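You operate a simulated robot arm through the tools that you are given. There is no shell and no other tool.

Carry out the task below with a simulated two-armed robot. There is one attempt and no reset: what you move stays moved.

## Task
Plug in the vacuum and suck the dust off the bench.
Fine: plug in before you switch on; then switch it off and put the nozzle back in the black pot; the plug stays in; leave the hand brush and dust pan where they are.
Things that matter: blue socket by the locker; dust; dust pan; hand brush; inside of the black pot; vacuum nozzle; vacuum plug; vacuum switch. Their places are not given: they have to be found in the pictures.

Only the result counts: the job must be done as asked and must still hold three seconds after the hand-in. Knocking over, shifting, dropping, spilling or breaking anything else fails it.

## Robot
Two 7-joint arms with fingered hands on one trunk that stands fixed in place. Base frame: the origin is at the foot of the trunk, x ahead of it, y to its left, z up; the work surface is at about z = 860. Units: mm, rad, N and s.
The left shoulder is at [65, 125, 1193], the right one opposite. With the tool pointing down near the work surface each hand reaches from about 420 to 800 mm from the base axis, measured 20 degrees to its own side. Payload 3.6 kg a hand.
Tool frame (each hand has its own): the origin (TCP) lies between the finger pads and is the grasp point; the fingertips stand 30 mm ahead of it; z points along the fingers, y is the line along which they close. The gripper opens to 104 mm; its body begins 35 mm behind the TCP. The gripper is a hand of 4 fingers: y runs from the thumb to the fingers, the wrist lies at [-15, -104, -178] in the tool frame, and closing takes about 1.5 s.
Orientation is told as [roll, pitch, yaw] about the base's x, y, z axes, in that order, counted from this pose: with the fingers straight down and the wrist toward the robot, the tool's x, y and z point along [0, 1, 0], [1, 0, 0] and [0, 0, -1] of the base frame.

## Interface
- The arms move only by the tool apply_moves. It takes "left_steps", "right_steps" or both (then of equal length, played together; a hand with none holds still); each is text: rows parted by semicolons, each of 7 numbers parted by spaces: the gripper command, from -1 (fully open) to 1 (shut), values between in proportion, then the shift along the base's x, y, z in cm, then the turn, a rotation vector about the base's x, y, z in rad. In form: hand tx ty tz rx ry rz; .... A call has 1 to 20 rows; each row shifts and turns the commanded pose from where the row before left it. Rows are played at 5 a second. More than 50 mm and 0.15 rad between two rows, or a gripper value outside its range, and nothing of the call is played. Where a pose cannot be reached the arm comes as near as it can. A force on the tool above 40 N (or 10 N above the force at the start of the call, whichever is more), or a blocked arm, ends the call early, and 0.2 s more pass. Each finger travels about 72 mm/s and halts on what it meets, pressing with about 21 N; the grip force reading is that of the motor and also rises with nothing between the fingers. The clock runs only during rows and for 0.2 s after the last one: add rows that do not move to give the fingers time. It gives the time, the measured TCP pose, the force on the tool (base axes), the opening and the grip force at its end, in the units of the frame above (readings bear some noise), with the torque about the TCP (base axes, N m) and any sound that the robot's microphone picked up.
- Cameras (640 x 400 px; columns grow to the right, rows downward): "scene" is now at [158, -57.7, 1342.8]; the picture's right is [-0.62, -0.78, 0.00], its down [-0.34, 0.27, -0.90] and it looks along [0.71, -0.56, -0.44] (base axes); focal length 214 px, centre (320, 200). "left" rides on the left gripper at [-61, -92, -130] in its tool frame; the picture's right is [-0.81, -0.28, 0.52], its down [0.53, -0.71, 0.46] and it looks along [0.24, 0.64, 0.72] (tool axes); focal length 275 px, centre (320, 200). "right" rides on the right gripper at [61, -92, -130] in its tool frame; the picture's right is [-0.81, 0.28, -0.52], its down [-0.53, -0.71, 0.46] and it looks along [-0.24, 0.64, 0.72] (tool axes); focal length 275 px, centre (320, 200).
- snapshot(camera): a new picture of that camera. No time passes.
- lift_body(by): moves the trunk up (or, below 0, down) by that many mm; the arms and the scene camera ride with it, the base frame stays. It gives what a move gives, with no picture.
- preshape(shape, hand): the hand has 4 fingers and takes this shape, open, in about a second: jaw (thumb against the fingers, like two jaws); tri (thumb and two fingers); tip (a fingertip pinch); poke (one finger out to press); point (the index stretched); flat (the hand flat); cup (the hand cupped); fist (a fist). The gripper value then closes the fingers along that shape, each until it touches; the sizes above hold for jaw. It gives what a move gives, with no picture.
- aim_head(pan, tilt): turns the head with the scene camera to pan (to the left, within 1.396 rad either way) and tilt (down, from -0.506 to 1.204), counted from straight ahead of the robot (the tilt from the chest, where the trunk bows). It gives what a move gives.
- pixel_to_xyz(camera, pixels): for up to 12 pixels [column, row] of the newest picture of that camera ("zoom" is the newest enlarged one), the place [x, y, z] in the base frame of the surface seen there, good to about 2 mm. No time passes.
- inspect(camera, box): a new picture of the part [left, top, right, bottom] of that camera's present view, enlarged. No time passes.
- sign_off(): hands the job in; it is judged then, once.

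Unless the task says otherwise, let go and move clear before handing in.

The tools are called after "Call:" as name(argument=value, ...) on one line, values as JSON. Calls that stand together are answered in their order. apply_moves: Moves the arms, as the interface text tells. Its arguments: {"type":"object","properties":{"left_steps":{"type":"string"},"right_steps":{"type":"string"}},"required":[]} The other tools are called the same way: lift_body (by) moves the trunk up or down; preshape (shape, hand) gives the hand a shape; aim_head (pan, tilt) turns the head that bears the scene camera; snapshot (camera) takes a picture; pixel_to_xyz (camera, pixels) gives the place of the surface under pixels of a picture; inspect (camera, box) takes an enlarged picture of a part of a camera's view; sign_off () hands the job in.

At the start:

```text
t: 0.0
left_ee_pos: [457.5, -12.5, 1270.7]
left_orientation: [0.0, 0.0, 0.0]
left_force: [0.5, 0.8, 0.0]
left_ft_torque: [-0.02, -0.03, -0.03]
left_gripper_width: 103.7
left_gripper_force: 0.1
left_shape: jaw
right_ee_pos: [215.6, -283.7, 1283.4]
right_orientation: [0.0, 0.002, 0.0]
right_force: [-0.4, -0.5, -1.5]
right_ft_torque: [0.01, -0.03, 0.0]
right_gripper_width: 103.6
right_gripper_force: 0.0
right_shape: jaw
trunk travel left (down, up): [-425.0, 111.0]
head pan, tilt (commanded): [-0.67, 0.452]
```

scene: 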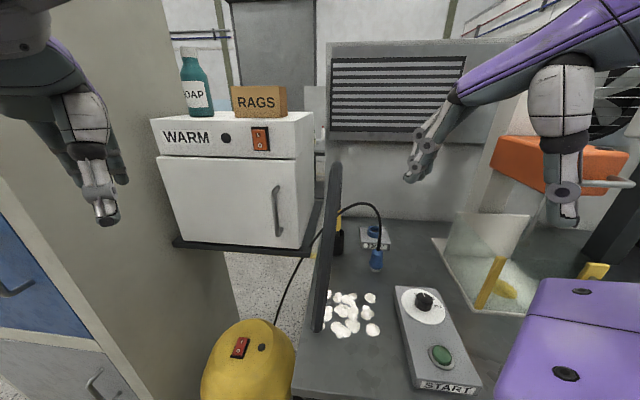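
right: 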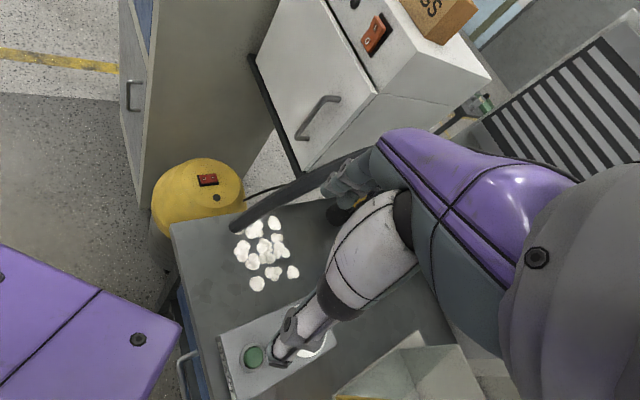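
left: 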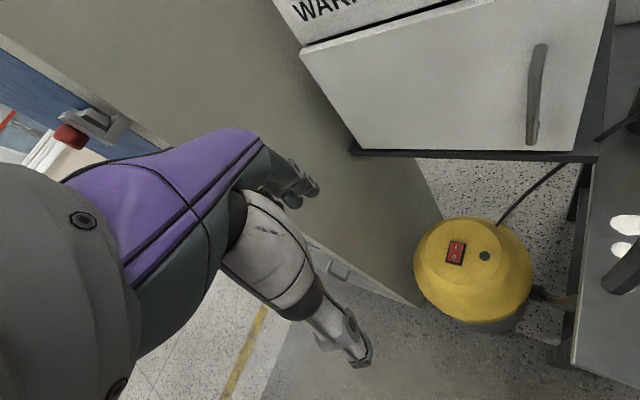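

The scene picture shows a yellow vacuum at (248,360) with a red switch at (240,348), dust at (350,315), a blue thing at (376,258) and a dark hose or nozzle at (330,250). I'll enlarge these areas before moving.

Call:
inspect(camera="scene", box=[280, 150, 440, 250])

Call:
inspect(camera="scene", box=[180, 220, 460, 400])

Call:
inspect(camera="left", box=[380, 120, 640, 380])

Call:
inspect(camera="right", box=[140, 120, 460, 400])

```text
4.00 times, centred on (360, 200) of scene
```

zoom: 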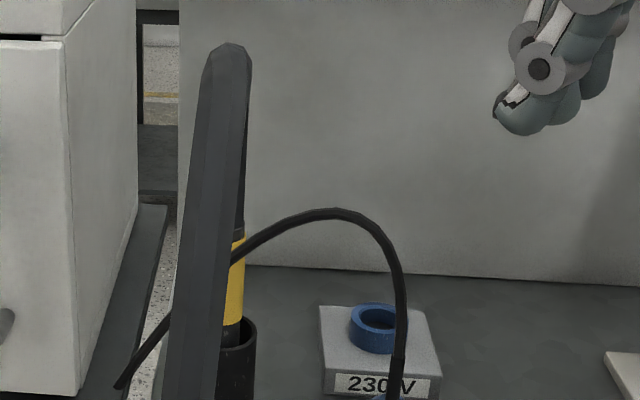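

```text
2.22 times, centred on (320, 310) of scene
```

zoom: 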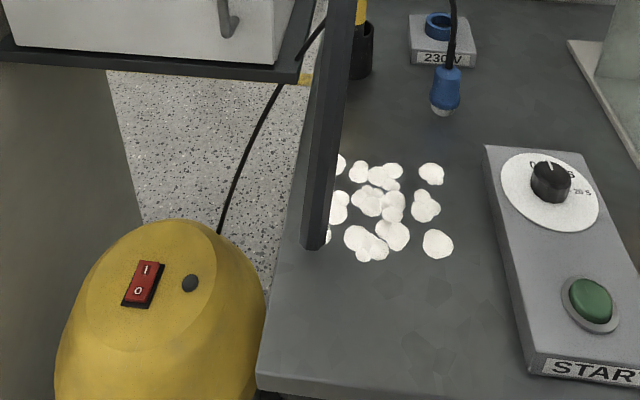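

```text
1.54 times, centred on (510, 250) of left
```

zoom: 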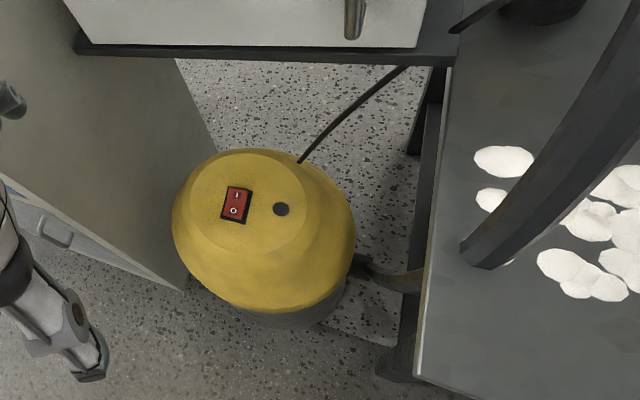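

```text
1.43 times, centred on (300, 260) of right
```

zoom: 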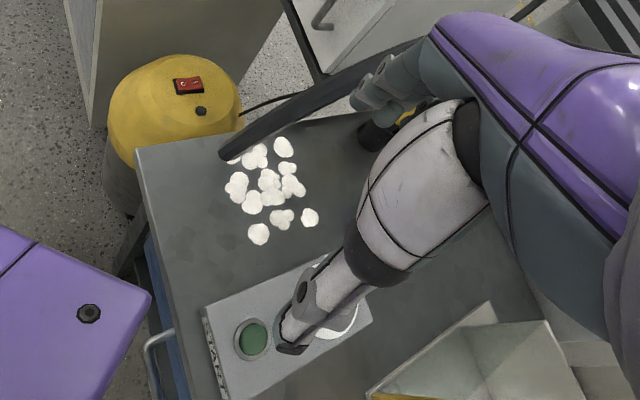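

The dark bar from (335,165) to (318,330) and the yellow-topped item in the black pot at (340,235) need placing in 3D. I'll measure key pixels in the scene view.

Call:
snapshot(camera="scene")

Call:
pixel_to_xyz(camera="scene", pixels=[[335, 168], [330, 250], [317, 325], [340, 215], [340, 240], [373, 231], [376, 262], [375, 243], [240, 342], [238, 354], [340, 300], [372, 330]])

Call:
pixel_to_xyz(camera="left", pixels=[[455, 248], [453, 259], [485, 256], [625, 285], [625, 225], [535, 295], [570, 300], [575, 365], [590, 170], [530, 190]])

Call:
pixel_to_xyz(camera="right", pixels=[[238, 225], [290, 195], [345, 170], [345, 210], [208, 180], [270, 245], [258, 284], [292, 272], [242, 250], [274, 225], [253, 356], [172, 225]])

```text
taken
```

scene: 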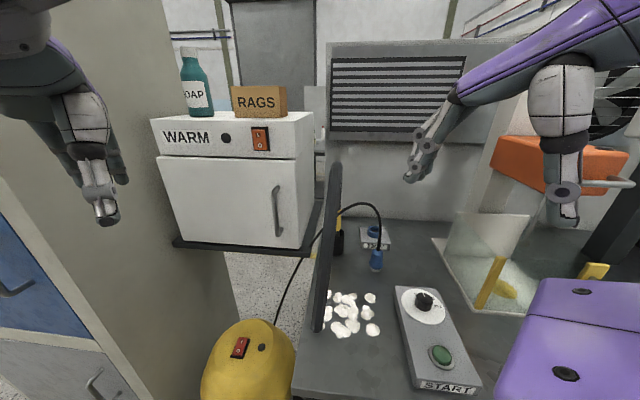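

```text
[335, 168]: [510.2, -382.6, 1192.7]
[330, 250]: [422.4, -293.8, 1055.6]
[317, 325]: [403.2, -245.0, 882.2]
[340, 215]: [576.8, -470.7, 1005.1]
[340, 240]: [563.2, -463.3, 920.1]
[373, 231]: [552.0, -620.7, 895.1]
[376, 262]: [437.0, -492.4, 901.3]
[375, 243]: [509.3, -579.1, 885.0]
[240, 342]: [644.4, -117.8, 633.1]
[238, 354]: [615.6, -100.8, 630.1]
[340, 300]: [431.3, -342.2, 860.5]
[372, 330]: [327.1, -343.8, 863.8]
```

```text
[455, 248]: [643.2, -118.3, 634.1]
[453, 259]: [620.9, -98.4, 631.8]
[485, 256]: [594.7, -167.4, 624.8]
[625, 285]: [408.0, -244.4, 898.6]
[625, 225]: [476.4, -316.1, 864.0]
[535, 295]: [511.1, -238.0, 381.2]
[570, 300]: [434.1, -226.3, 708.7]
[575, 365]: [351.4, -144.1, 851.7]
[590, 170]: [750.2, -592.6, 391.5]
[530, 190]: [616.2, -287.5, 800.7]
```

```text
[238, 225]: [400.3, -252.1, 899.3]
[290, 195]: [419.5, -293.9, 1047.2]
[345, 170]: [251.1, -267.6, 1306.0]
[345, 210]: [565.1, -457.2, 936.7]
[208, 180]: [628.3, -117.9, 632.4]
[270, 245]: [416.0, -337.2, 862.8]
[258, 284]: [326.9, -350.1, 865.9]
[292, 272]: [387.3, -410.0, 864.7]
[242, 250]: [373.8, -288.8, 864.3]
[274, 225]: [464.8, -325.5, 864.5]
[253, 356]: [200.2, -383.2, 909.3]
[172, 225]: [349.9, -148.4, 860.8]
```

The dark bar runs from about (403,-245,880) up to (510,-383,1190), so it is probably the hose arching from the nozzle; the nozzle sits in the pot near (565,-460). I'll turn the head for other views of the bench.

Call:
aim_head(pan=-1.0, tilt=0.65)

Call:
snapshot(camera="scene")

Call:
inspect(camera="scene", box=[140, 60, 340, 185])

```text
t: 0.8
left_ee_pos: [456.5, -12.8, 1270.8]
left_orientation: [-0.001, 0.001, 0.0]
left_force: [0.1, 1.0, -0.1]
left_ft_torque: [0.0, 0.0, -0.03]
left_gripper_width: 103.6
left_gripper_force: 0.1
left_shape: jaw
right_ee_pos: [215.1, -283.6, 1283.4]
right_orientation: [0.0, 0.0, 0.001]
right_force: [-0.5, 0.1, -0.3]
right_ft_torque: [-0.04, 0.03, 0.02]
right_gripper_width: 103.5
right_gripper_force: 0.0
right_shape: jaw
trunk travel left (down, up): [-425.0, 111.0]
head pan, tilt (commanded): [-1.0, 0.649]
```

```text
taken
```

scene: 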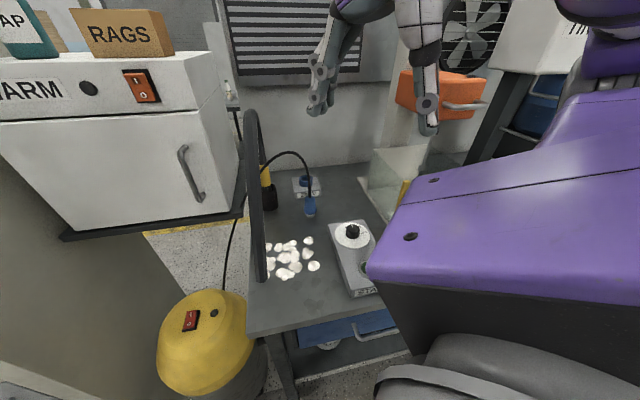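

```text
3.20 times, centred on (240, 122) of scene
```

zoom: 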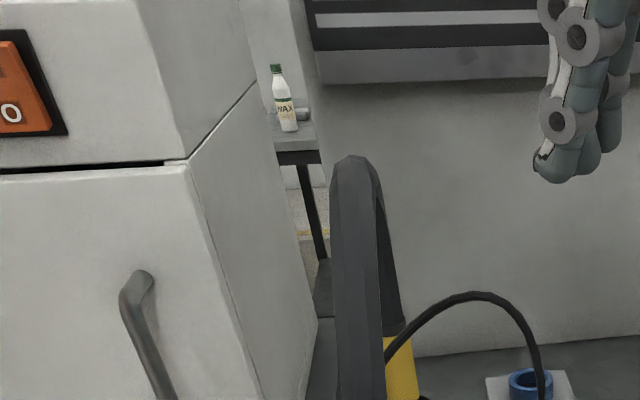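

The hose arches from the nozzle's yellow top at (265,180) and down to the bench edge; the plug is at (310,205) and a 230V socket at (307,185). I'll look around for other sockets, the brush and the pan.

Call:
aim_head(pan=-0.3, tilt=0.5)

Call:
snapshot(camera="scene")

Call:
aim_head(pan=0.5, tilt=0.6)

Call:
snapshot(camera="scene")

Call:
aim_head(pan=-1.39, tilt=0.5)

Call:
snapshot(camera="scene")

```text
t: 1.9
left_ee_pos: [457.4, -13.2, 1269.5]
left_orientation: [-0.001, 0.0, 0.0]
left_force: [0.1, -0.4, 0.3]
left_ft_torque: [0.02, 0.0, 0.04]
left_gripper_width: 103.7
left_gripper_force: 0.0
left_shape: jaw
right_ee_pos: [214.6, -284.5, 1282.7]
right_orientation: [0.0, 0.001, 0.0]
right_force: [-0.1, -0.4, 0.5]
right_ft_torque: [0.0, 0.01, 0.0]
right_gripper_width: 103.6
right_gripper_force: 0.1
right_shape: jaw
trunk travel left (down, up): [-425.0, 111.0]
head pan, tilt (commanded): [-0.3, 0.499]
```

```text
taken
```

scene: 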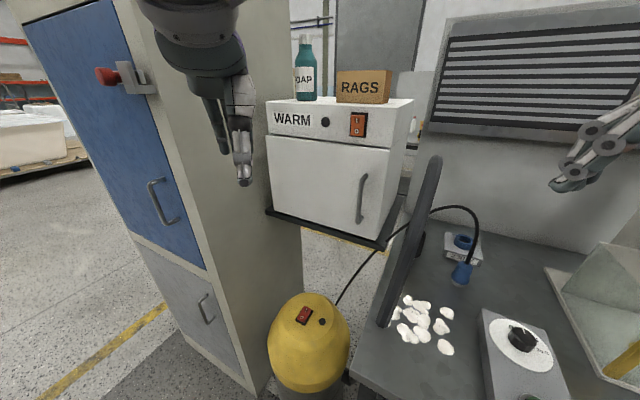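

```text
t: 3.0
left_ee_pos: [457.6, -13.5, 1270.7]
left_orientation: [-0.001, 0.0, -0.001]
left_force: [0.5, -0.3, 0.1]
left_ft_torque: [-0.02, 0.01, 0.0]
left_gripper_width: 103.8
left_gripper_force: 0.0
left_shape: jaw
right_ee_pos: [215.5, -283.7, 1285.1]
right_orientation: [0.001, 0.001, 0.001]
right_force: [-0.8, -0.4, -0.8]
right_ft_torque: [0.0, 0.01, 0.0]
right_gripper_width: 103.8
right_gripper_force: 0.0
right_shape: jaw
trunk travel left (down, up): [-425.0, 111.0]
head pan, tilt (commanded): [0.499, 0.6]
```

```text
taken
```

scene: 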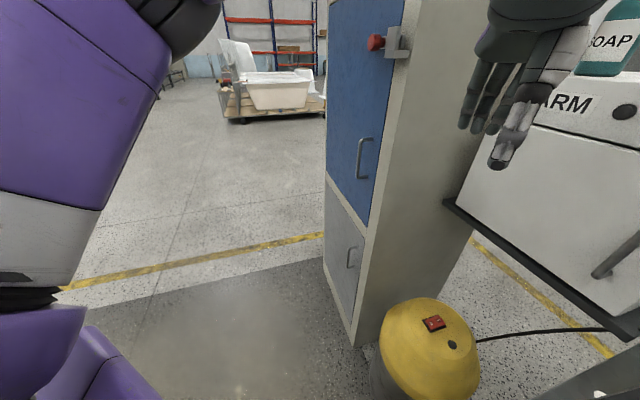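

```text
t: 4.9
left_ee_pos: [456.5, -12.6, 1270.8]
left_orientation: [0.001, -0.001, 0.002]
left_force: [0.7, -0.5, -0.7]
left_ft_torque: [0.02, -0.01, 0.01]
left_gripper_width: 103.4
left_gripper_force: 0.0
left_shape: jaw
right_ee_pos: [215.0, -283.1, 1283.4]
right_orientation: [-0.001, 0.001, 0.0]
right_force: [0.4, -0.6, -0.2]
right_ft_torque: [-0.01, 0.01, -0.03]
right_gripper_width: 103.6
right_gripper_force: 0.1
right_shape: jaw
trunk travel left (down, up): [-425.0, 111.0]
head pan, tilt (commanded): [-1.389, 0.499]
```

```text
taken
```

scene: 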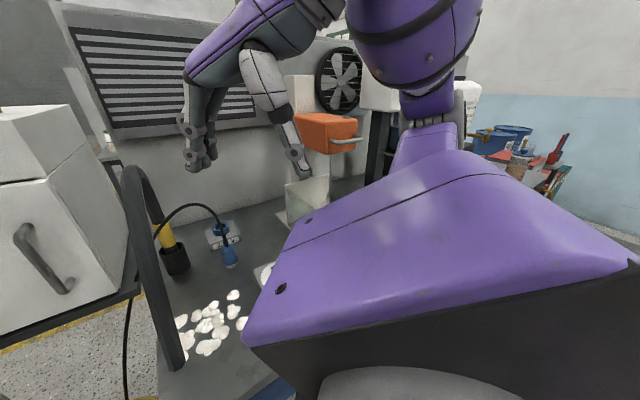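

Only one blue socket (230V, on the bench) is visible so far; the right side is hidden by the right arm. I'll zoom on the transparent box and orange item on the right.

Call:
inspect(camera="scene", box=[140, 80, 400, 280])

Call:
aim_head(pan=-0.8, tilt=0.5)

Call:
inspect(camera="scene", box=[330, 80, 640, 300])

```text
2.00 times, centred on (270, 180) of scene
```

zoom: 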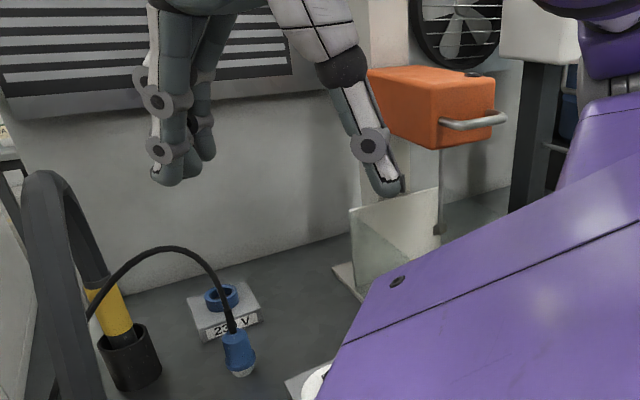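

```text
t: 5.9
left_ee_pos: [457.2, -13.3, 1270.7]
left_orientation: [0.001, 0.0, 0.0]
left_force: [0.5, 0.3, 0.6]
left_ft_torque: [0.01, 0.0, -0.02]
left_gripper_width: 103.4
left_gripper_force: 0.0
left_shape: jaw
right_ee_pos: [214.9, -283.3, 1284.8]
right_orientation: [0.0, 0.002, 0.001]
right_force: [-0.2, -0.1, 0.8]
right_ft_torque: [0.0, -0.02, 0.0]
right_gripper_width: 103.4
right_gripper_force: 0.1
right_shape: jaw
trunk travel left (down, up): [-425.0, 111.0]
head pan, tilt (commanded): [-0.799, 0.499]
```

```text
1.82 times, centred on (485, 190) of scene
```

zoom: 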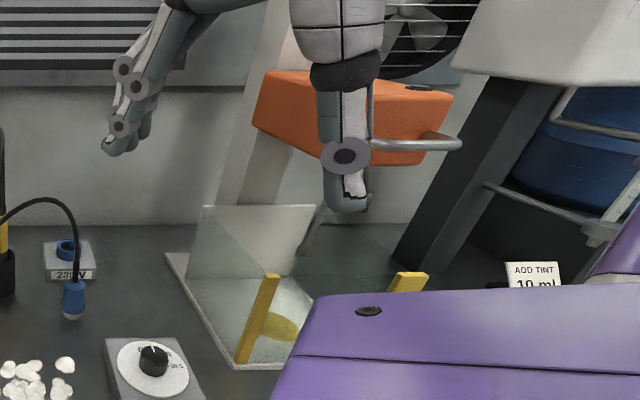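

The bench's right part is still hidden by my own arm. I'll swing the right hand out over the bench, high up, and look down with its camera.

Call:
apply_moves(right_steps="-1 2 -3.5 0 0 0 0; -1 2 -3.5 0 0 0 0; -1 2 -3.5 0 0 0 0; -1 2 -3.5 0 0 0 0; -1 2 -3.5 0 0 0 0; -1 2 -3.5 0 0 0 0")

Call:
snapshot(camera="right")

Call:
snapshot(camera="scene")

```text
t: 7.3
left_ee_pos: [457.1, -12.6, 1270.3]
left_orientation: [0.001, 0.0, 0.001]
left_force: [0.5, 0.2, -0.9]
left_ft_torque: [0.02, 0.03, -0.01]
left_gripper_width: 103.6
left_gripper_force: 0.1
left_shape: jaw
right_ee_pos: [325.3, -476.6, 1281.8]
right_orientation: [-0.002, -0.001, -0.001]
right_force: [0.3, -0.1, -0.8]
right_ft_torque: [0.01, -0.03, -0.04]
right_gripper_width: 103.6
right_gripper_force: 0.1
right_shape: jaw
right hand out of reach, approached as far as the arm can: row 6
trunk travel left (down, up): [-425.0, 111.0]
head pan, tilt (commanded): [-0.799, 0.499]
```

```text
taken
```

right: 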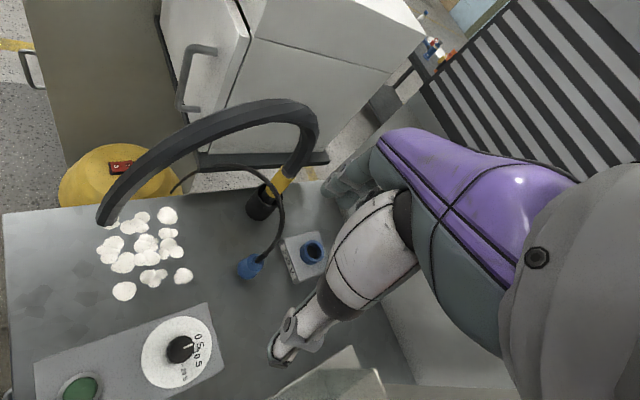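

```text
taken
```

scene: 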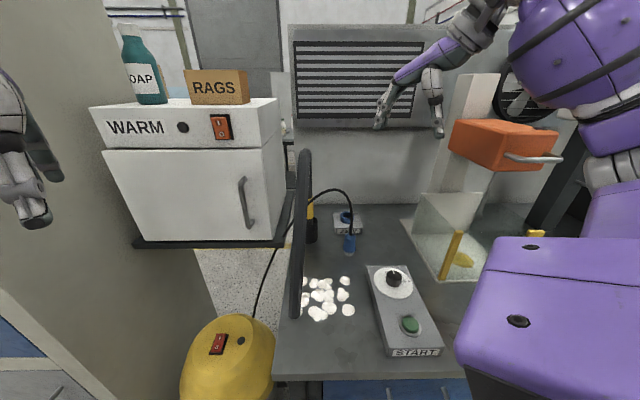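

From the right camera the hose arch runs from the yellow collar at (278,185) up and over to its end at (105,220); the plug is at (250,267), the socket at (312,250). I'll measure these.

Call:
pixel_to_xyz(camera="right", pixels=[[262, 203], [280, 182], [300, 150], [308, 125], [280, 112], [230, 118], [170, 148], [105, 215], [250, 268], [312, 250], [302, 257], [275, 230]])

Call:
inspect(camera="right", box=[180, 90, 360, 300])

Call:
inspect(camera="right", box=[0, 120, 200, 320])

```text
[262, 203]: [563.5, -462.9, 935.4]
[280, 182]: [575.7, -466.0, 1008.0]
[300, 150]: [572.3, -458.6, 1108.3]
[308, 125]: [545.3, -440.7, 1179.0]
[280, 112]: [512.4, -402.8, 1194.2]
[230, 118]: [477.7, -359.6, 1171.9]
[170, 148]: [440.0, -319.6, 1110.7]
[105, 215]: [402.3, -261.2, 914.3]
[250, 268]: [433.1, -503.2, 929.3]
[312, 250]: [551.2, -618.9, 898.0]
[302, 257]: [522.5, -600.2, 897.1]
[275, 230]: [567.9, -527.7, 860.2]
```

```text
1.90 times, centred on (270, 195) of right
```

zoom: 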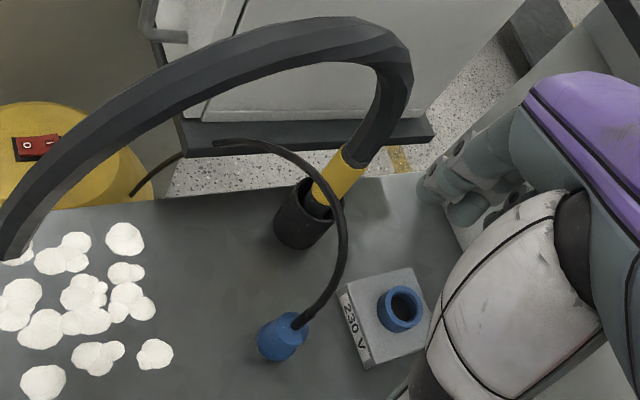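

```text
2.00 times, centred on (100, 220) of right
```

zoom: 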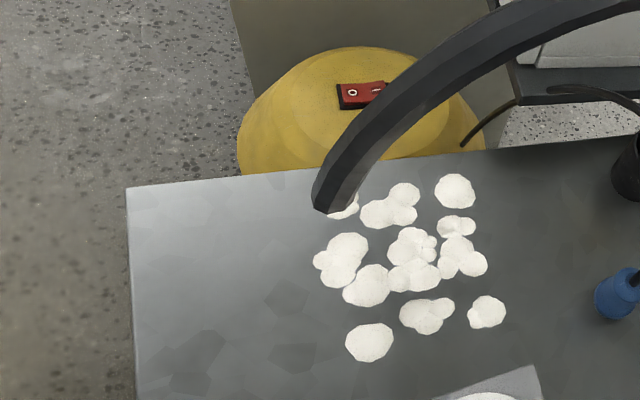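

The hose end near (403,-250,880) simply meets the bench edge; the plug stands upright at about (435,-500) and the socket faces up at about (540,-610). I'll map the socket, plug, pot rim and right-hand objects from the scene view.

Call:
pixel_to_xyz(camera="scene", pixels=[[455, 235], [447, 270], [405, 222], [500, 175], [465, 260], [535, 233], [512, 195], [480, 150], [393, 278], [408, 324], [370, 270], [440, 345]])

Call:
inspect(camera="scene", box=[290, 170, 370, 270])

Call:
pixel_to_xyz(camera="zoom", pixels=[[320, 200]])

```text
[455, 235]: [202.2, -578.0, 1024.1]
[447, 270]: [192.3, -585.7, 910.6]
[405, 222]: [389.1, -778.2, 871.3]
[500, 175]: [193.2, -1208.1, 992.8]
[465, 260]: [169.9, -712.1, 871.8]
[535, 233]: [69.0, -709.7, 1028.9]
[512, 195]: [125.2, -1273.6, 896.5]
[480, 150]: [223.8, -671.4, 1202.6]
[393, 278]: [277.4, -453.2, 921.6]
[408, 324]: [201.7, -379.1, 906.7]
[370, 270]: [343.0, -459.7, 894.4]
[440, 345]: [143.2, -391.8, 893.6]
```

```text
4.00 times, centred on (330, 220) of scene
```

zoom: 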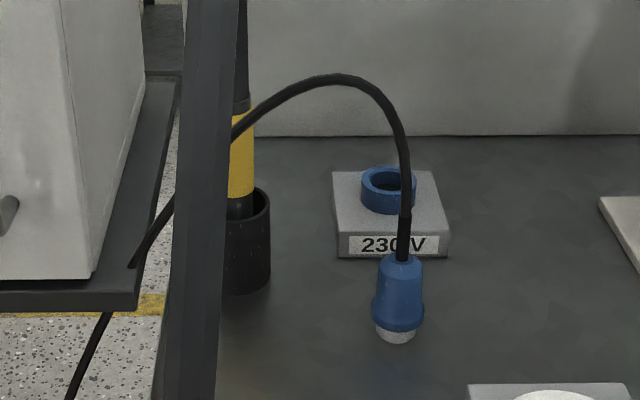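

```text
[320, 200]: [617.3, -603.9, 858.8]
```

The plug stands on its grey tip at zoom (395,340) with body (400,290). I'll measure the plug and socket features precisely in this zoom.

Call:
pixel_to_xyz(camera="zoom", pixels=[[395, 337], [398, 322], [400, 300], [401, 268], [404, 245], [405, 210], [385, 200], [388, 175], [340, 250], [440, 250], [345, 180], [425, 180]])

Call:
pixel_to_xyz(camera="zoom", pixels=[[248, 285], [250, 225], [265, 200], [240, 150], [240, 100], [242, 60], [340, 78], [395, 130], [375, 325], [422, 325], [366, 185], [414, 190]])

```text
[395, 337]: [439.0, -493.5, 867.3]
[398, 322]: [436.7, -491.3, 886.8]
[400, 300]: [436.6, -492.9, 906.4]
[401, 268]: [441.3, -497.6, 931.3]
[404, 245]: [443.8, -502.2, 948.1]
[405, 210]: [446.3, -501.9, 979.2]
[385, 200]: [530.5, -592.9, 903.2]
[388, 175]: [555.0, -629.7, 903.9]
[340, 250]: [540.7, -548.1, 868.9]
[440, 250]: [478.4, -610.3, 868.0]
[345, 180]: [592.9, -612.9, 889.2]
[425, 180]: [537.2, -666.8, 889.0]
```

```text
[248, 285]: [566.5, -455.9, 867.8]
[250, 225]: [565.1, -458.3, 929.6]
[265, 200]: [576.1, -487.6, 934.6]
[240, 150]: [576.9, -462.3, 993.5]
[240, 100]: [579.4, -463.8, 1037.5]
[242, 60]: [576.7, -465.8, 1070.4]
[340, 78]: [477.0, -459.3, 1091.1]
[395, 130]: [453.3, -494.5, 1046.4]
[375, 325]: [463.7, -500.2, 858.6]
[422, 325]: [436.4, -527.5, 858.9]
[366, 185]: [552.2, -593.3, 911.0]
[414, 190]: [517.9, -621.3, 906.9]
```

The plug axis is at about (448,-508) with its body from z=880 to 935; the socket box is centred near (537,-610) with its ring top at about z=909. Before planning the grasp I'll look at the hand itself, in the scene view around (410,100) and the left hand.

Call:
inspect(camera="scene", box=[350, 0, 550, 150])

Call:
preshape(hand="left", shape="poke")

Call:
aim_head(pan=-0.1, tilt=0.1)

Call:
snapshot(camera="scene")

Call:
snapshot(camera="left")

```text
2.67 times, centred on (450, 75) of scene
```

zoom: 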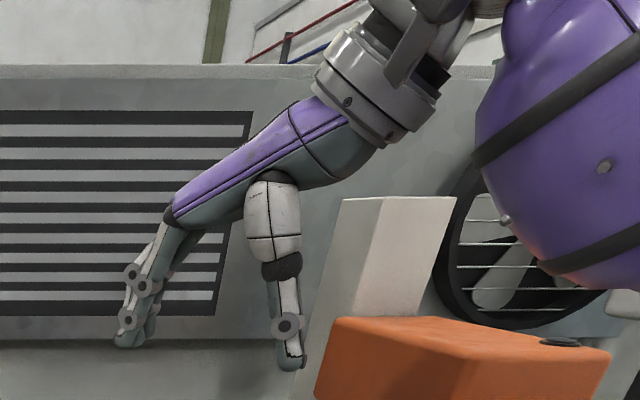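

```text
t: 8.2
left_ee_pos: [457.6, -13.3, 1270.0]
left_orientation: [0.001, 0.0, -0.001]
left_force: [-0.2, 0.1, 0.4]
left_ft_torque: [0.0, -0.01, 0.06]
left_gripper_width: 0.0
left_gripper_force: 0.0
left_shape: poke
right_ee_pos: [325.4, -476.9, 1281.7]
right_orientation: [0.001, -0.002, 0.001]
right_force: [-0.7, -0.3, -0.6]
right_ft_torque: [-0.01, 0.0, -0.02]
right_gripper_width: 103.8
right_gripper_force: 0.0
right_shape: jaw
trunk travel left (down, up): [-425.0, 111.0]
head pan, tilt (commanded): [-0.799, 0.499]
```

```text
t: 9.2
left_ee_pos: [456.2, -13.4, 1271.1]
left_orientation: [0.0, -0.001, 0.0]
left_force: [-0.4, -0.6, -0.3]
left_ft_torque: [0.03, 0.0, -0.01]
left_gripper_width: 0.0
left_gripper_force: 0.0
left_shape: poke
right_ee_pos: [325.1, -476.2, 1281.9]
right_orientation: [-0.002, 0.0, 0.0]
right_force: [0.6, -0.7, 1.4]
right_ft_torque: [-0.01, -0.02, 0.01]
right_gripper_width: 103.9
right_gripper_force: 0.0
right_shape: jaw
trunk travel left (down, up): [-425.0, 111.0]
head pan, tilt (commanded): [-0.099, 0.099]
```

```text
taken
```

scene: 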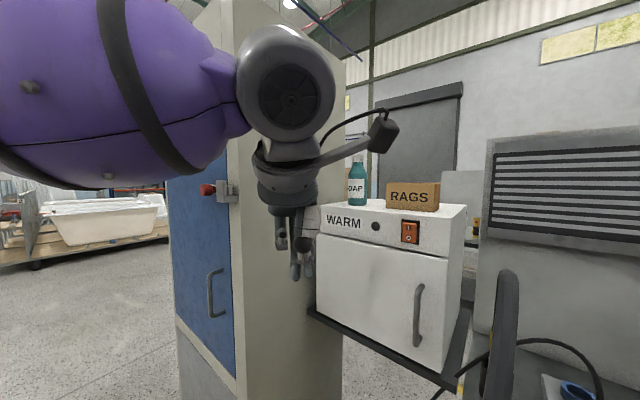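

```text
taken
```

left: 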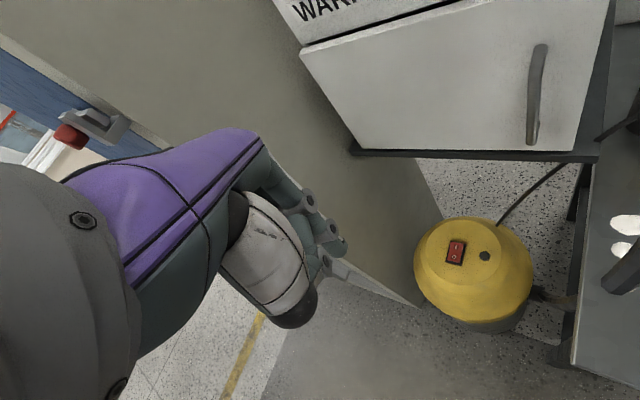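

The hand layout is clear: three fingers on one side and a heavy thumb on the other. For the switch I must clear the oven shelf (370,330) and locker side, so I'll measure those.

Call:
pixel_to_xyz(camera="left", pixels=[[358, 152], [450, 157], [590, 158], [305, 50], [440, 210], [415, 300], [270, 60], [420, 250], [470, 300], [530, 260], [480, 225], [605, 100]])

Call:
aim_head(pan=-0.2, tilt=0.75)

Call:
snapshot(camera="scene")

```text
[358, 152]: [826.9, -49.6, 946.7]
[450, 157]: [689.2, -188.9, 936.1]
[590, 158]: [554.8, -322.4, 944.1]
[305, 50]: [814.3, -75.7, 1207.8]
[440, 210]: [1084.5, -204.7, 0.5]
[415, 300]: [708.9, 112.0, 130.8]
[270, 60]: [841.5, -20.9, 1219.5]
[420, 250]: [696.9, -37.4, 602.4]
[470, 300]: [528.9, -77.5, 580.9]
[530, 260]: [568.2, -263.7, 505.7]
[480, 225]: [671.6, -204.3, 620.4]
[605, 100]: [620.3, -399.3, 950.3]
```

```text
t: 10.3
left_ee_pos: [456.5, -12.4, 1270.9]
left_orientation: [0.0, 0.002, -0.002]
left_force: [0.2, 0.6, 1.0]
left_ft_torque: [0.03, -0.02, 0.02]
left_gripper_width: 0.1
left_gripper_force: 0.0
left_shape: poke
right_ee_pos: [325.5, -476.5, 1281.4]
right_orientation: [0.0, 0.0, -0.002]
right_force: [0.7, -0.8, -0.5]
right_ft_torque: [0.0, -0.01, 0.0]
right_gripper_width: 103.8
right_gripper_force: 0.1
right_shape: jaw
trunk travel left (down, up): [-425.0, 111.0]
head pan, tilt (commanded): [-0.201, 0.75]
```

```text
taken
```

scene: 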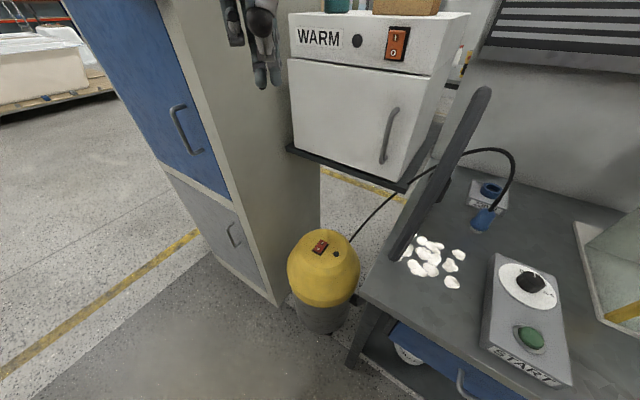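

The oven shelf edge and locker leave room around the switch at (630,-110,632), and the plug grasp will come from the right/robot side with the cable rising between thumb and fingers. I'll tilt the right hand (roll about 45°, yaw about -50°) high over the bench.

Call:
apply_moves(right_steps="-1 0 0 -1.5 0.13 0 0; -1 0 0 -1.5 0.13 0 0; -1 0 0 -1.5 0.13 0 0; -1 0 0 -1.5 0.13 0 0; -1 0 0 -1.5 0.13 0 0; -1 0 0 -1.5 0.135 0 0; -1 0 0 -1 0 0 -0.15; -1 0 0 -1 0 0 -0.15; -1 0 0 -1 0 0 -0.15; -1 0 0 -1 0 0 -0.15; -1 0 0 -1 0 0 -0.15; -1 0 0 -1 0 0 -0.15; -1 0 0 0 0 0 0")

Call:
aim_head(pan=-0.8, tilt=0.5)

Call:
snapshot(camera="scene")

Call:
snapshot(camera="right")

```text
t: 13.1
left_ee_pos: [456.7, -13.0, 1270.6]
left_orientation: [0.001, 0.0, 0.0]
left_force: [-0.3, -0.2, -0.7]
left_ft_torque: [-0.02, -0.01, -0.03]
left_gripper_width: 0.0
left_gripper_force: 0.1
left_shape: poke
right_ee_pos: [325.4, -475.9, 1134.0]
right_orientation: [0.784, 0.0, -0.9]
right_force: [0.1, 0.0, 0.1]
right_ft_torque: [0.02, 0.0, 0.02]
right_gripper_width: 103.8
right_gripper_force: 0.0
right_shape: jaw
trunk travel left (down, up): [-425.0, 111.0]
head pan, tilt (commanded): [-0.201, 0.75]
```

```text
t: 14.1
left_ee_pos: [456.6, -13.5, 1270.2]
left_orientation: [0.0, 0.002, -0.001]
left_force: [0.2, -0.6, -0.3]
left_ft_torque: [-0.05, 0.01, -0.01]
left_gripper_width: 0.1
left_gripper_force: 0.1
left_shape: poke
right_ee_pos: [325.3, -475.7, 1133.8]
right_orientation: [0.784, 0.002, -0.901]
right_force: [0.4, -0.8, 0.3]
right_ft_torque: [0.0, 0.0, 0.0]
right_gripper_width: 104.0
right_gripper_force: 0.1
right_shape: jaw
trunk travel left (down, up): [-425.0, 111.0]
head pan, tilt (commanded): [-0.799, 0.499]
```

```text
taken
```

scene: 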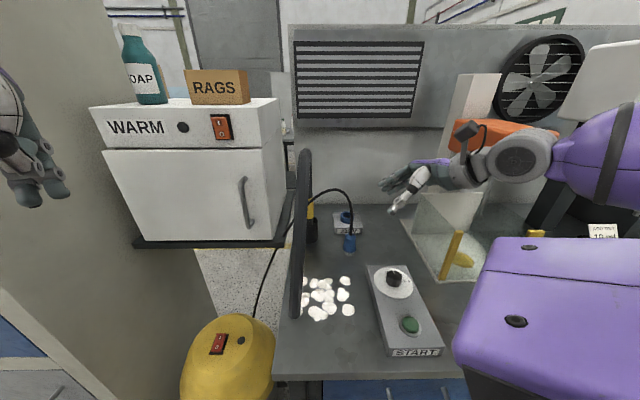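

```text
taken
```

right: 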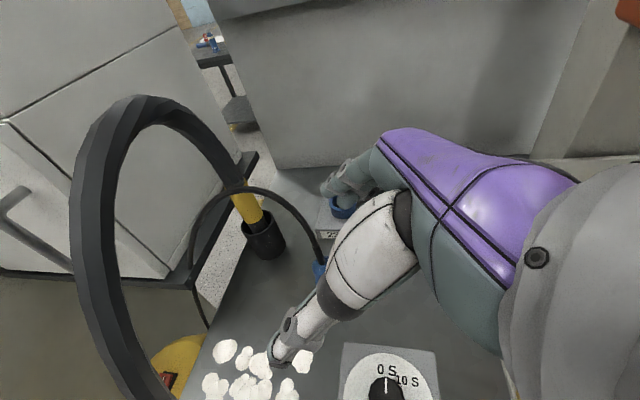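

The hand tilted without contact; the forearm runs clear of the orange press head in the scene view (500,150). I'll zoom on the hand to see the finger spread.

Call:
inspect(camera="scene", box=[340, 110, 600, 270])

Call:
pixel_to_xyz(camera="zoom", pixels=[[100, 185], [130, 205], [145, 240], [170, 180], [260, 150], [430, 110], [600, 150], [350, 60], [480, 60], [230, 330], [400, 270], [280, 290]])

Call:
pixel_to_xyz(camera="scene", pixels=[[520, 260], [470, 330], [600, 350], [560, 250], [600, 180], [480, 130], [530, 150]])

```text
2.46 times, centred on (470, 190) of scene
```

zoom: 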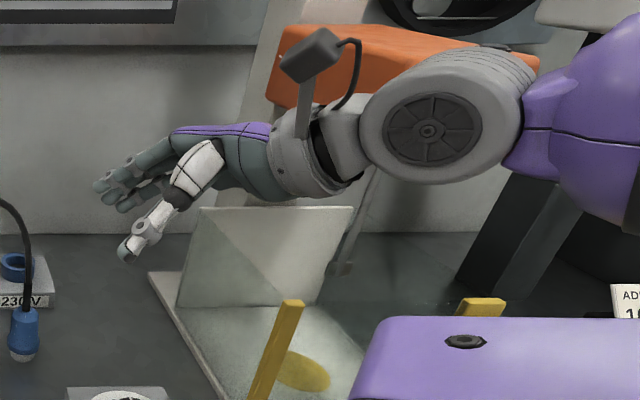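

```text
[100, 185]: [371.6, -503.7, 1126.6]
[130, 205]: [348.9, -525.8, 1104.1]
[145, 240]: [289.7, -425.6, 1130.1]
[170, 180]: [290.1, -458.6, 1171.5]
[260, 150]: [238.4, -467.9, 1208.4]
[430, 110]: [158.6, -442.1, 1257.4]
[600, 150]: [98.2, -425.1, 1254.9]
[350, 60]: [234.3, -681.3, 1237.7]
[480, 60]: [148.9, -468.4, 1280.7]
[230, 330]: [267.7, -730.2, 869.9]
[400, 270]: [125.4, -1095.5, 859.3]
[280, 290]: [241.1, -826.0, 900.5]
```

```text
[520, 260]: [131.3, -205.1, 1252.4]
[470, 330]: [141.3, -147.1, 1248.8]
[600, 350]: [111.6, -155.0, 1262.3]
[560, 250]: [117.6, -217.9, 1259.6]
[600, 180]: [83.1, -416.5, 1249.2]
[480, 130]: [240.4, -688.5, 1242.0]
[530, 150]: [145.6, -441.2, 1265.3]
```

Elbow at about (100,-430,1255) and wrist are well clear of the press head at (234,-681,1238). I'll move to a point behind and above the plug, about (416,-533,1040), and look.

Call:
apply_moves(right_steps="-1 2.3 -1.42 -2.35 0 0 0; -1 2.3 -1.42 -2.35 0 0 0; -1 2.3 -1.43 -2.35 0 0 0; -1 2.2 -1.43 -2.35 0 0 0; -1 0 0 0 0 0 0")

Call:
snapshot(camera="right")

Call:
inspect(camera="scene", box=[290, 130, 490, 290])

```text
t: 15.3
left_ee_pos: [456.9, -13.6, 1270.8]
left_orientation: [0.0, 0.001, -0.001]
left_force: [0.3, 0.0, -1.0]
left_ft_torque: [0.04, 0.0, -0.01]
left_gripper_width: 0.1
left_gripper_force: 0.0
left_shape: poke
right_ee_pos: [414.3, -531.3, 1041.0]
right_orientation: [0.785, 0.0, -0.9]
right_force: [0.6, 0.0, 0.9]
right_ft_torque: [0.0, -0.01, 0.03]
right_gripper_width: 103.7
right_gripper_force: 0.1
right_shape: jaw
trunk travel left (down, up): [-425.0, 111.0]
head pan, tilt (commanded): [-0.799, 0.499]
```

```text
taken
```

right: 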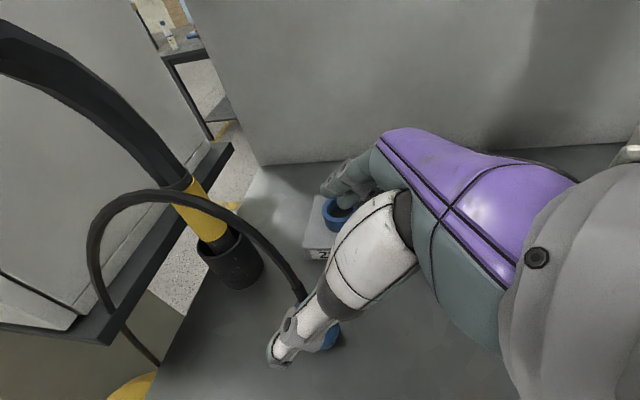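

```text
2.50 times, centred on (390, 210) of scene
```

zoom: 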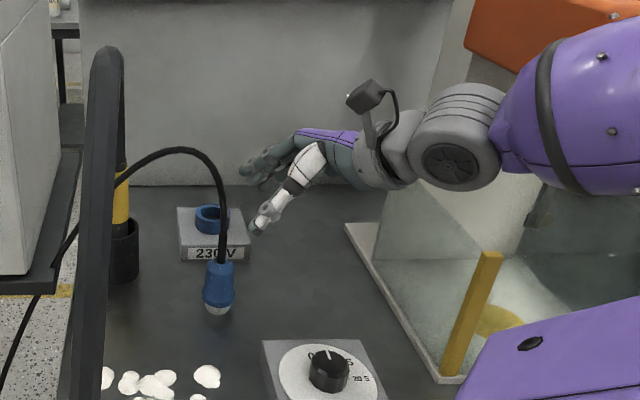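

The hand is beside and above the plug, roughly aligned across the fingers. I'll refine the plug axis from this zoom (body near (218,285)) and the socket ring at (207,218).

Call:
pixel_to_xyz(camera="zoom", pixels=[[204, 296], [218, 299], [233, 296], [208, 270], [220, 270], [232, 270], [217, 311], [223, 245], [221, 225], [200, 209], [207, 228], [215, 207]])

Call:
inspect(camera="scene", box=[335, 195, 395, 265])

Call:
pixel_to_xyz(camera="zoom", pixels=[[320, 200]])

```text
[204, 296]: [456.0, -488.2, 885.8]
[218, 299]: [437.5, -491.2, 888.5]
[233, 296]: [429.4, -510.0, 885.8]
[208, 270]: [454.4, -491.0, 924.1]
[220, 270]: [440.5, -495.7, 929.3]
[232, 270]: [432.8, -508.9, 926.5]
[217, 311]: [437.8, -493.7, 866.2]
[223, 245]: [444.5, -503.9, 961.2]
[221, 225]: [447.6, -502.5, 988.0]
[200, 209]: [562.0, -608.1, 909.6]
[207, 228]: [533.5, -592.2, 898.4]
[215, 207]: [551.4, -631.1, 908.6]
```

```text
5.71 times, centred on (365, 230) of scene
```

zoom: 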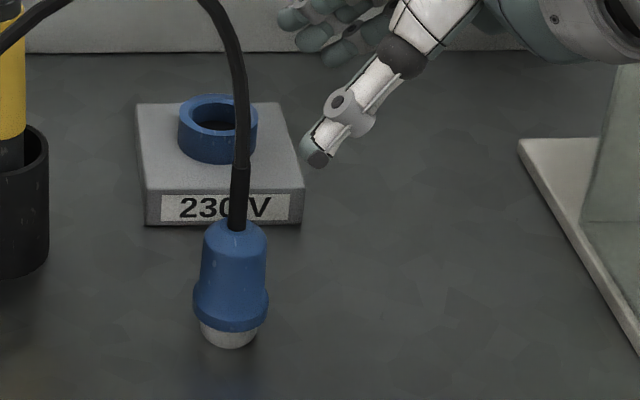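

```text
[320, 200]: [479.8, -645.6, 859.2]
```

The plug axis fits at about (450,-508) with flange radius 20 mm; the ring's hole radius is about 18 mm. I need the ring centre precisely, so I'll sample its rim in this zoom.

Call:
pixel_to_xyz(camera="zoom", pixels=[[183, 112], [184, 125], [190, 132], [200, 138], [222, 141], [218, 97], [205, 98], [192, 103], [253, 110], [225, 150], [195, 145], [185, 140]])

Call:
pixel_to_xyz(camera="zoom", pixels=[[140, 106], [278, 104], [303, 183], [150, 189], [215, 120], [225, 124], [210, 112], [265, 150], [160, 150], [170, 215], [290, 215], [145, 150]])

```text
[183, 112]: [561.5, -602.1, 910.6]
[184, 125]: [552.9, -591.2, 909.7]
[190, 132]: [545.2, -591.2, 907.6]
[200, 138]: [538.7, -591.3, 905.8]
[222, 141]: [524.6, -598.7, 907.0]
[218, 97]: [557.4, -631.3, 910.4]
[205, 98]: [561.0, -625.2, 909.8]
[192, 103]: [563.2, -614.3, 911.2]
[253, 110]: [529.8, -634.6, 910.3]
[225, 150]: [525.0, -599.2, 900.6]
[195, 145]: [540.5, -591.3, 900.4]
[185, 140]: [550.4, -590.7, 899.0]
```

```text
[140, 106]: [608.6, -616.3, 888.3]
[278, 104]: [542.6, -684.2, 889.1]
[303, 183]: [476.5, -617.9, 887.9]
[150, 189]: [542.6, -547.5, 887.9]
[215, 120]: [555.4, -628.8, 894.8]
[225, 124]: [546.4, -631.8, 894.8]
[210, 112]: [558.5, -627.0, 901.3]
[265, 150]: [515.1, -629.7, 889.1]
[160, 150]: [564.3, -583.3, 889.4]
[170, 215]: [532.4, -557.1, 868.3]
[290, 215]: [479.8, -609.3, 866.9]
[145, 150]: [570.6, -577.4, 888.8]
```

Socket centre is (542.5,-616), ring top z=910, hole radius about 17.6; plug axis is (449.6,-507.6). I'll flatten the hand a little more and descend behind the plug to z≈923 with the fingers open.

Call:
apply_moves(right_steps="-1 0 -0.2 -2 0.0668 -0.0842 0; -1 0 -0.2 -2 0.0668 -0.0842 0; -1 0 0 -2 0 0 0; -1 0 0 -2 0 0 0; -1 0 0 -2 0 0 0; -1 0 0 -1.8 0 0 0; -1 0 0 0 0 0 0")

Call:
snapshot(camera="right")

Call:
inspect(camera="scene", box=[320, 150, 480, 270])

```text
t: 16.9
left_ee_pos: [457.2, -5.9, 1269.5]
left_orientation: [-0.006, -0.002, 0.0]
left_force: [-0.4, -0.7, -0.1]
left_ft_torque: [0.02, 0.03, 0.03]
left_gripper_width: 0.0
left_gripper_force: 0.0
left_shape: poke
right_ee_pos: [417.1, -530.0, 924.6]
right_orientation: [0.998, -0.005, -0.897]
right_force: [0.8, -0.3, -0.4]
right_ft_torque: [-0.01, -0.03, 0.0]
right_gripper_width: 103.7
right_gripper_force: 0.1
right_shape: jaw
trunk travel left (down, up): [-425.0, 111.0]
head pan, tilt (commanded): [-0.799, 0.499]
```

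```text
taken
```

right: 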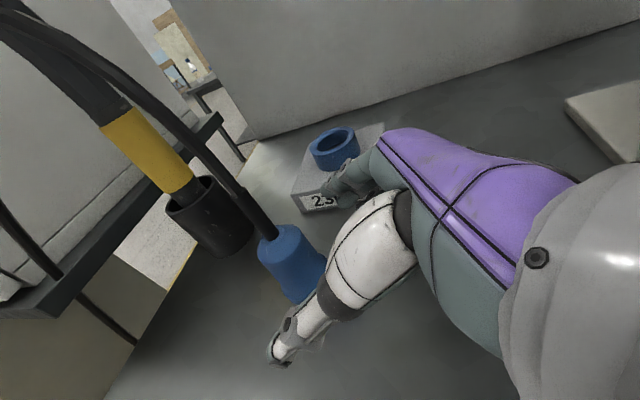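

```text
3.33 times, centred on (400, 210) of scene
```

zoom: 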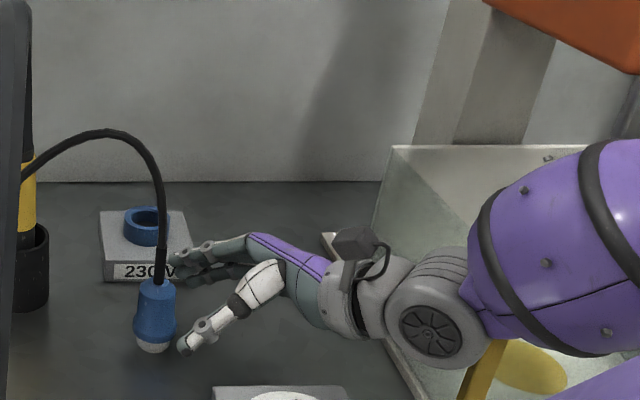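

The hand is level with the plug in the scene zoom (plug (153,310), thumb tip (190,340)), but the forearm looks near the guard's yellow post at (485,370). I'll check distances there before advancing.

Call:
pixel_to_xyz(camera="zoom", pixels=[[430, 335], [400, 310], [470, 300], [530, 240], [520, 350], [600, 340], [475, 380], [485, 350], [400, 160], [370, 230], [330, 240], [395, 360]])

Call:
aim_head(pan=-1.1, tilt=0.6)

Call:
snapshot(camera="scene")

```text
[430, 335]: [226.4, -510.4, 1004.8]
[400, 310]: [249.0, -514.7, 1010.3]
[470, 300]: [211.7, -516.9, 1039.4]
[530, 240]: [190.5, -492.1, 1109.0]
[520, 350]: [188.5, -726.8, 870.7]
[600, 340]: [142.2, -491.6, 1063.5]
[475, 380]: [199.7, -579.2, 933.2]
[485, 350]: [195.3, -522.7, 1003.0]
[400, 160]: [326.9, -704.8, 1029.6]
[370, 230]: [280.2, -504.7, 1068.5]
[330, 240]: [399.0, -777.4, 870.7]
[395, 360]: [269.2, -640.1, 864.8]
```

```text
t: 17.7
left_ee_pos: [458.2, -5.9, 1269.1]
left_orientation: [-0.006, 0.002, -0.001]
left_force: [0.9, -0.4, -0.1]
left_ft_torque: [0.0, 0.01, 0.02]
left_gripper_width: 0.1
left_gripper_force: 0.0
left_shape: poke
right_ee_pos: [417.2, -531.3, 924.5]
right_orientation: [0.995, -0.003, -0.897]
right_force: [-0.3, 0.7, 0.2]
right_ft_torque: [0.01, -0.02, -0.01]
right_gripper_width: 103.7
right_gripper_force: 0.1
right_shape: jaw
trunk travel left (down, up): [-425.0, 111.0]
head pan, tilt (commanded): [-1.1, 0.6]
```

```text
taken
```

scene: 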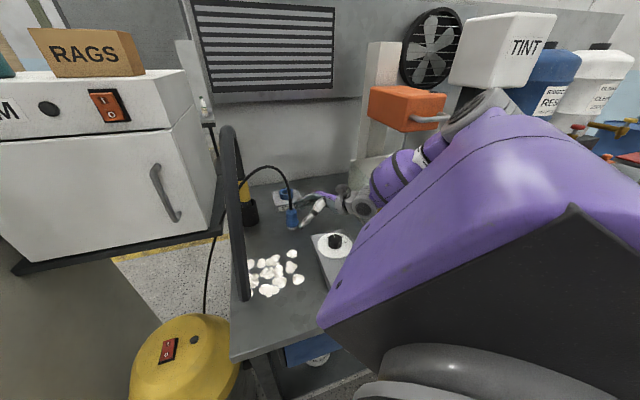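

The wrist is near but clear of the yellow post at (200,-579); moving forward takes it away from there. I'll advance 40 mm so the plug sits between thumb and fingers, then look.

Call:
apply_moves(right_steps="-1 1.08 0.78 0 0 0 0; -1 1.08 0.78 0 0 0 0; -1 1.08 0.78 -0.1 0 0 0; -1 0 0 0 0 0 0")

Call:
snapshot(camera="right")

Call:
inspect(camera="scene", box=[230, 150, 390, 270])

```text
t: 18.7
left_ee_pos: [457.4, -13.3, 1270.2]
left_orientation: [0.0, -0.001, 0.002]
left_force: [-0.2, 0.2, 1.0]
left_ft_torque: [0.0, 0.0, 0.01]
left_gripper_width: 0.4
left_gripper_force: 0.1
left_shape: poke
right_ee_pos: [448.7, -513.8, 921.0]
right_orientation: [0.999, 0.0, -0.901]
right_force: [-0.1, -0.1, 0.1]
right_ft_torque: [-0.02, -0.05, -0.03]
right_gripper_width: 103.6
right_gripper_force: 0.0
right_shape: jaw
trunk travel left (down, up): [-425.0, 111.0]
head pan, tilt (commanded): [-1.1, 0.6]
```

```text
taken
```

right: 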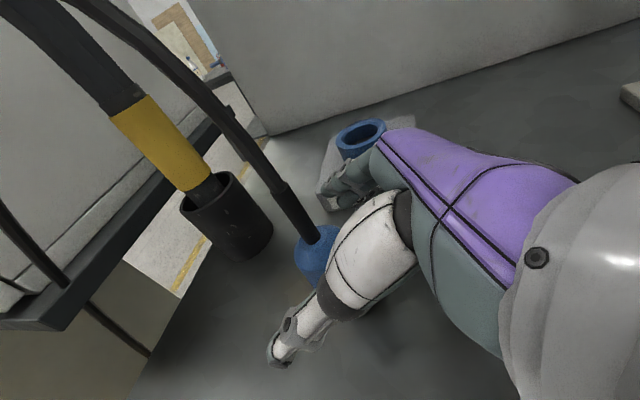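

```text
3.33 times, centred on (310, 210) of scene
```

zoom: 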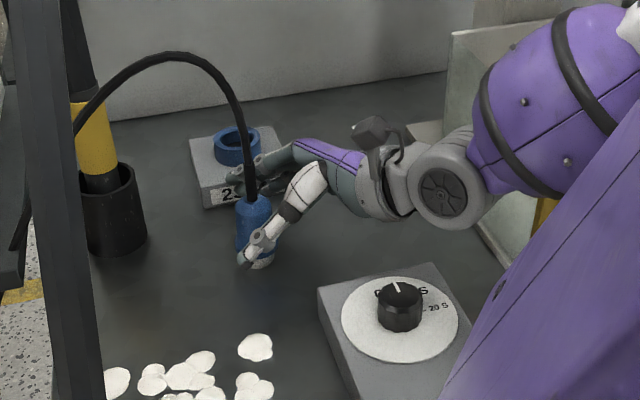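

The thumb and fingers now straddle the plug; TCP (448.7,-513.8) is about 6 mm short in y of the axis (449.6,-507.6). I'll correct that and close part way.

Call:
apply_moves(right_steps="-1 0.1 0.6 0.2 0 0 0; -1 0 0 0 0 0 0; -0.6 0 0 0 0 0 0; -0.2 0 0 0 0 0 0; -0.2 0 0 0 0 0 0; -0.2 0 0 0 0 0 0")

Call:
snapshot(camera="right")

Call:
inspect(camera="scene", box=[260, 170, 340, 240])

```text
t: 20.1
left_ee_pos: [455.9, -12.1, 1271.0]
left_orientation: [0.0, -0.001, 0.0]
left_force: [-0.6, 0.1, -0.2]
left_ft_torque: [0.0, -0.01, -0.01]
left_gripper_width: 0.1
left_gripper_force: 0.1
left_shape: poke
right_ee_pos: [449.0, -507.9, 922.3]
right_orientation: [1.001, 0.0, -0.899]
right_force: [0.2, 0.4, -1.3]
right_ft_torque: [-0.01, -0.01, 0.02]
right_gripper_width: 62.8
right_gripper_force: 0.1
right_shape: jaw
trunk travel left (down, up): [-425.0, 111.0]
head pan, tilt (commanded): [-1.1, 0.6]
```

```text
taken
```

right: 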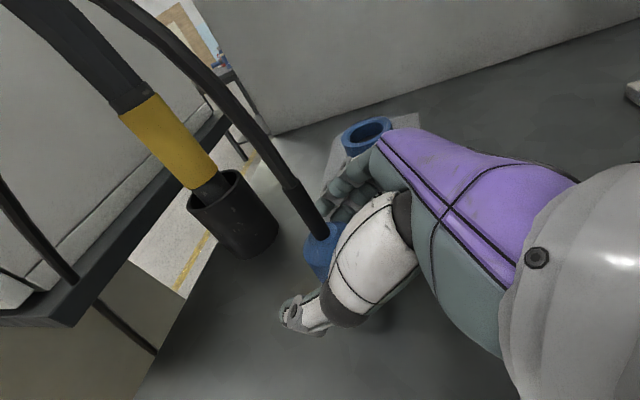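

```text
5.71 times, centred on (300, 205) of scene
```

zoom: 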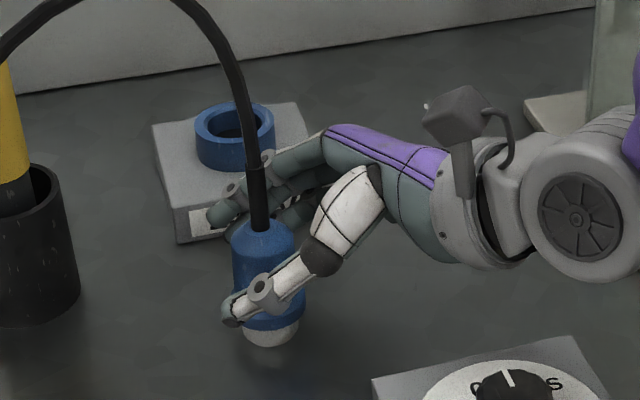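

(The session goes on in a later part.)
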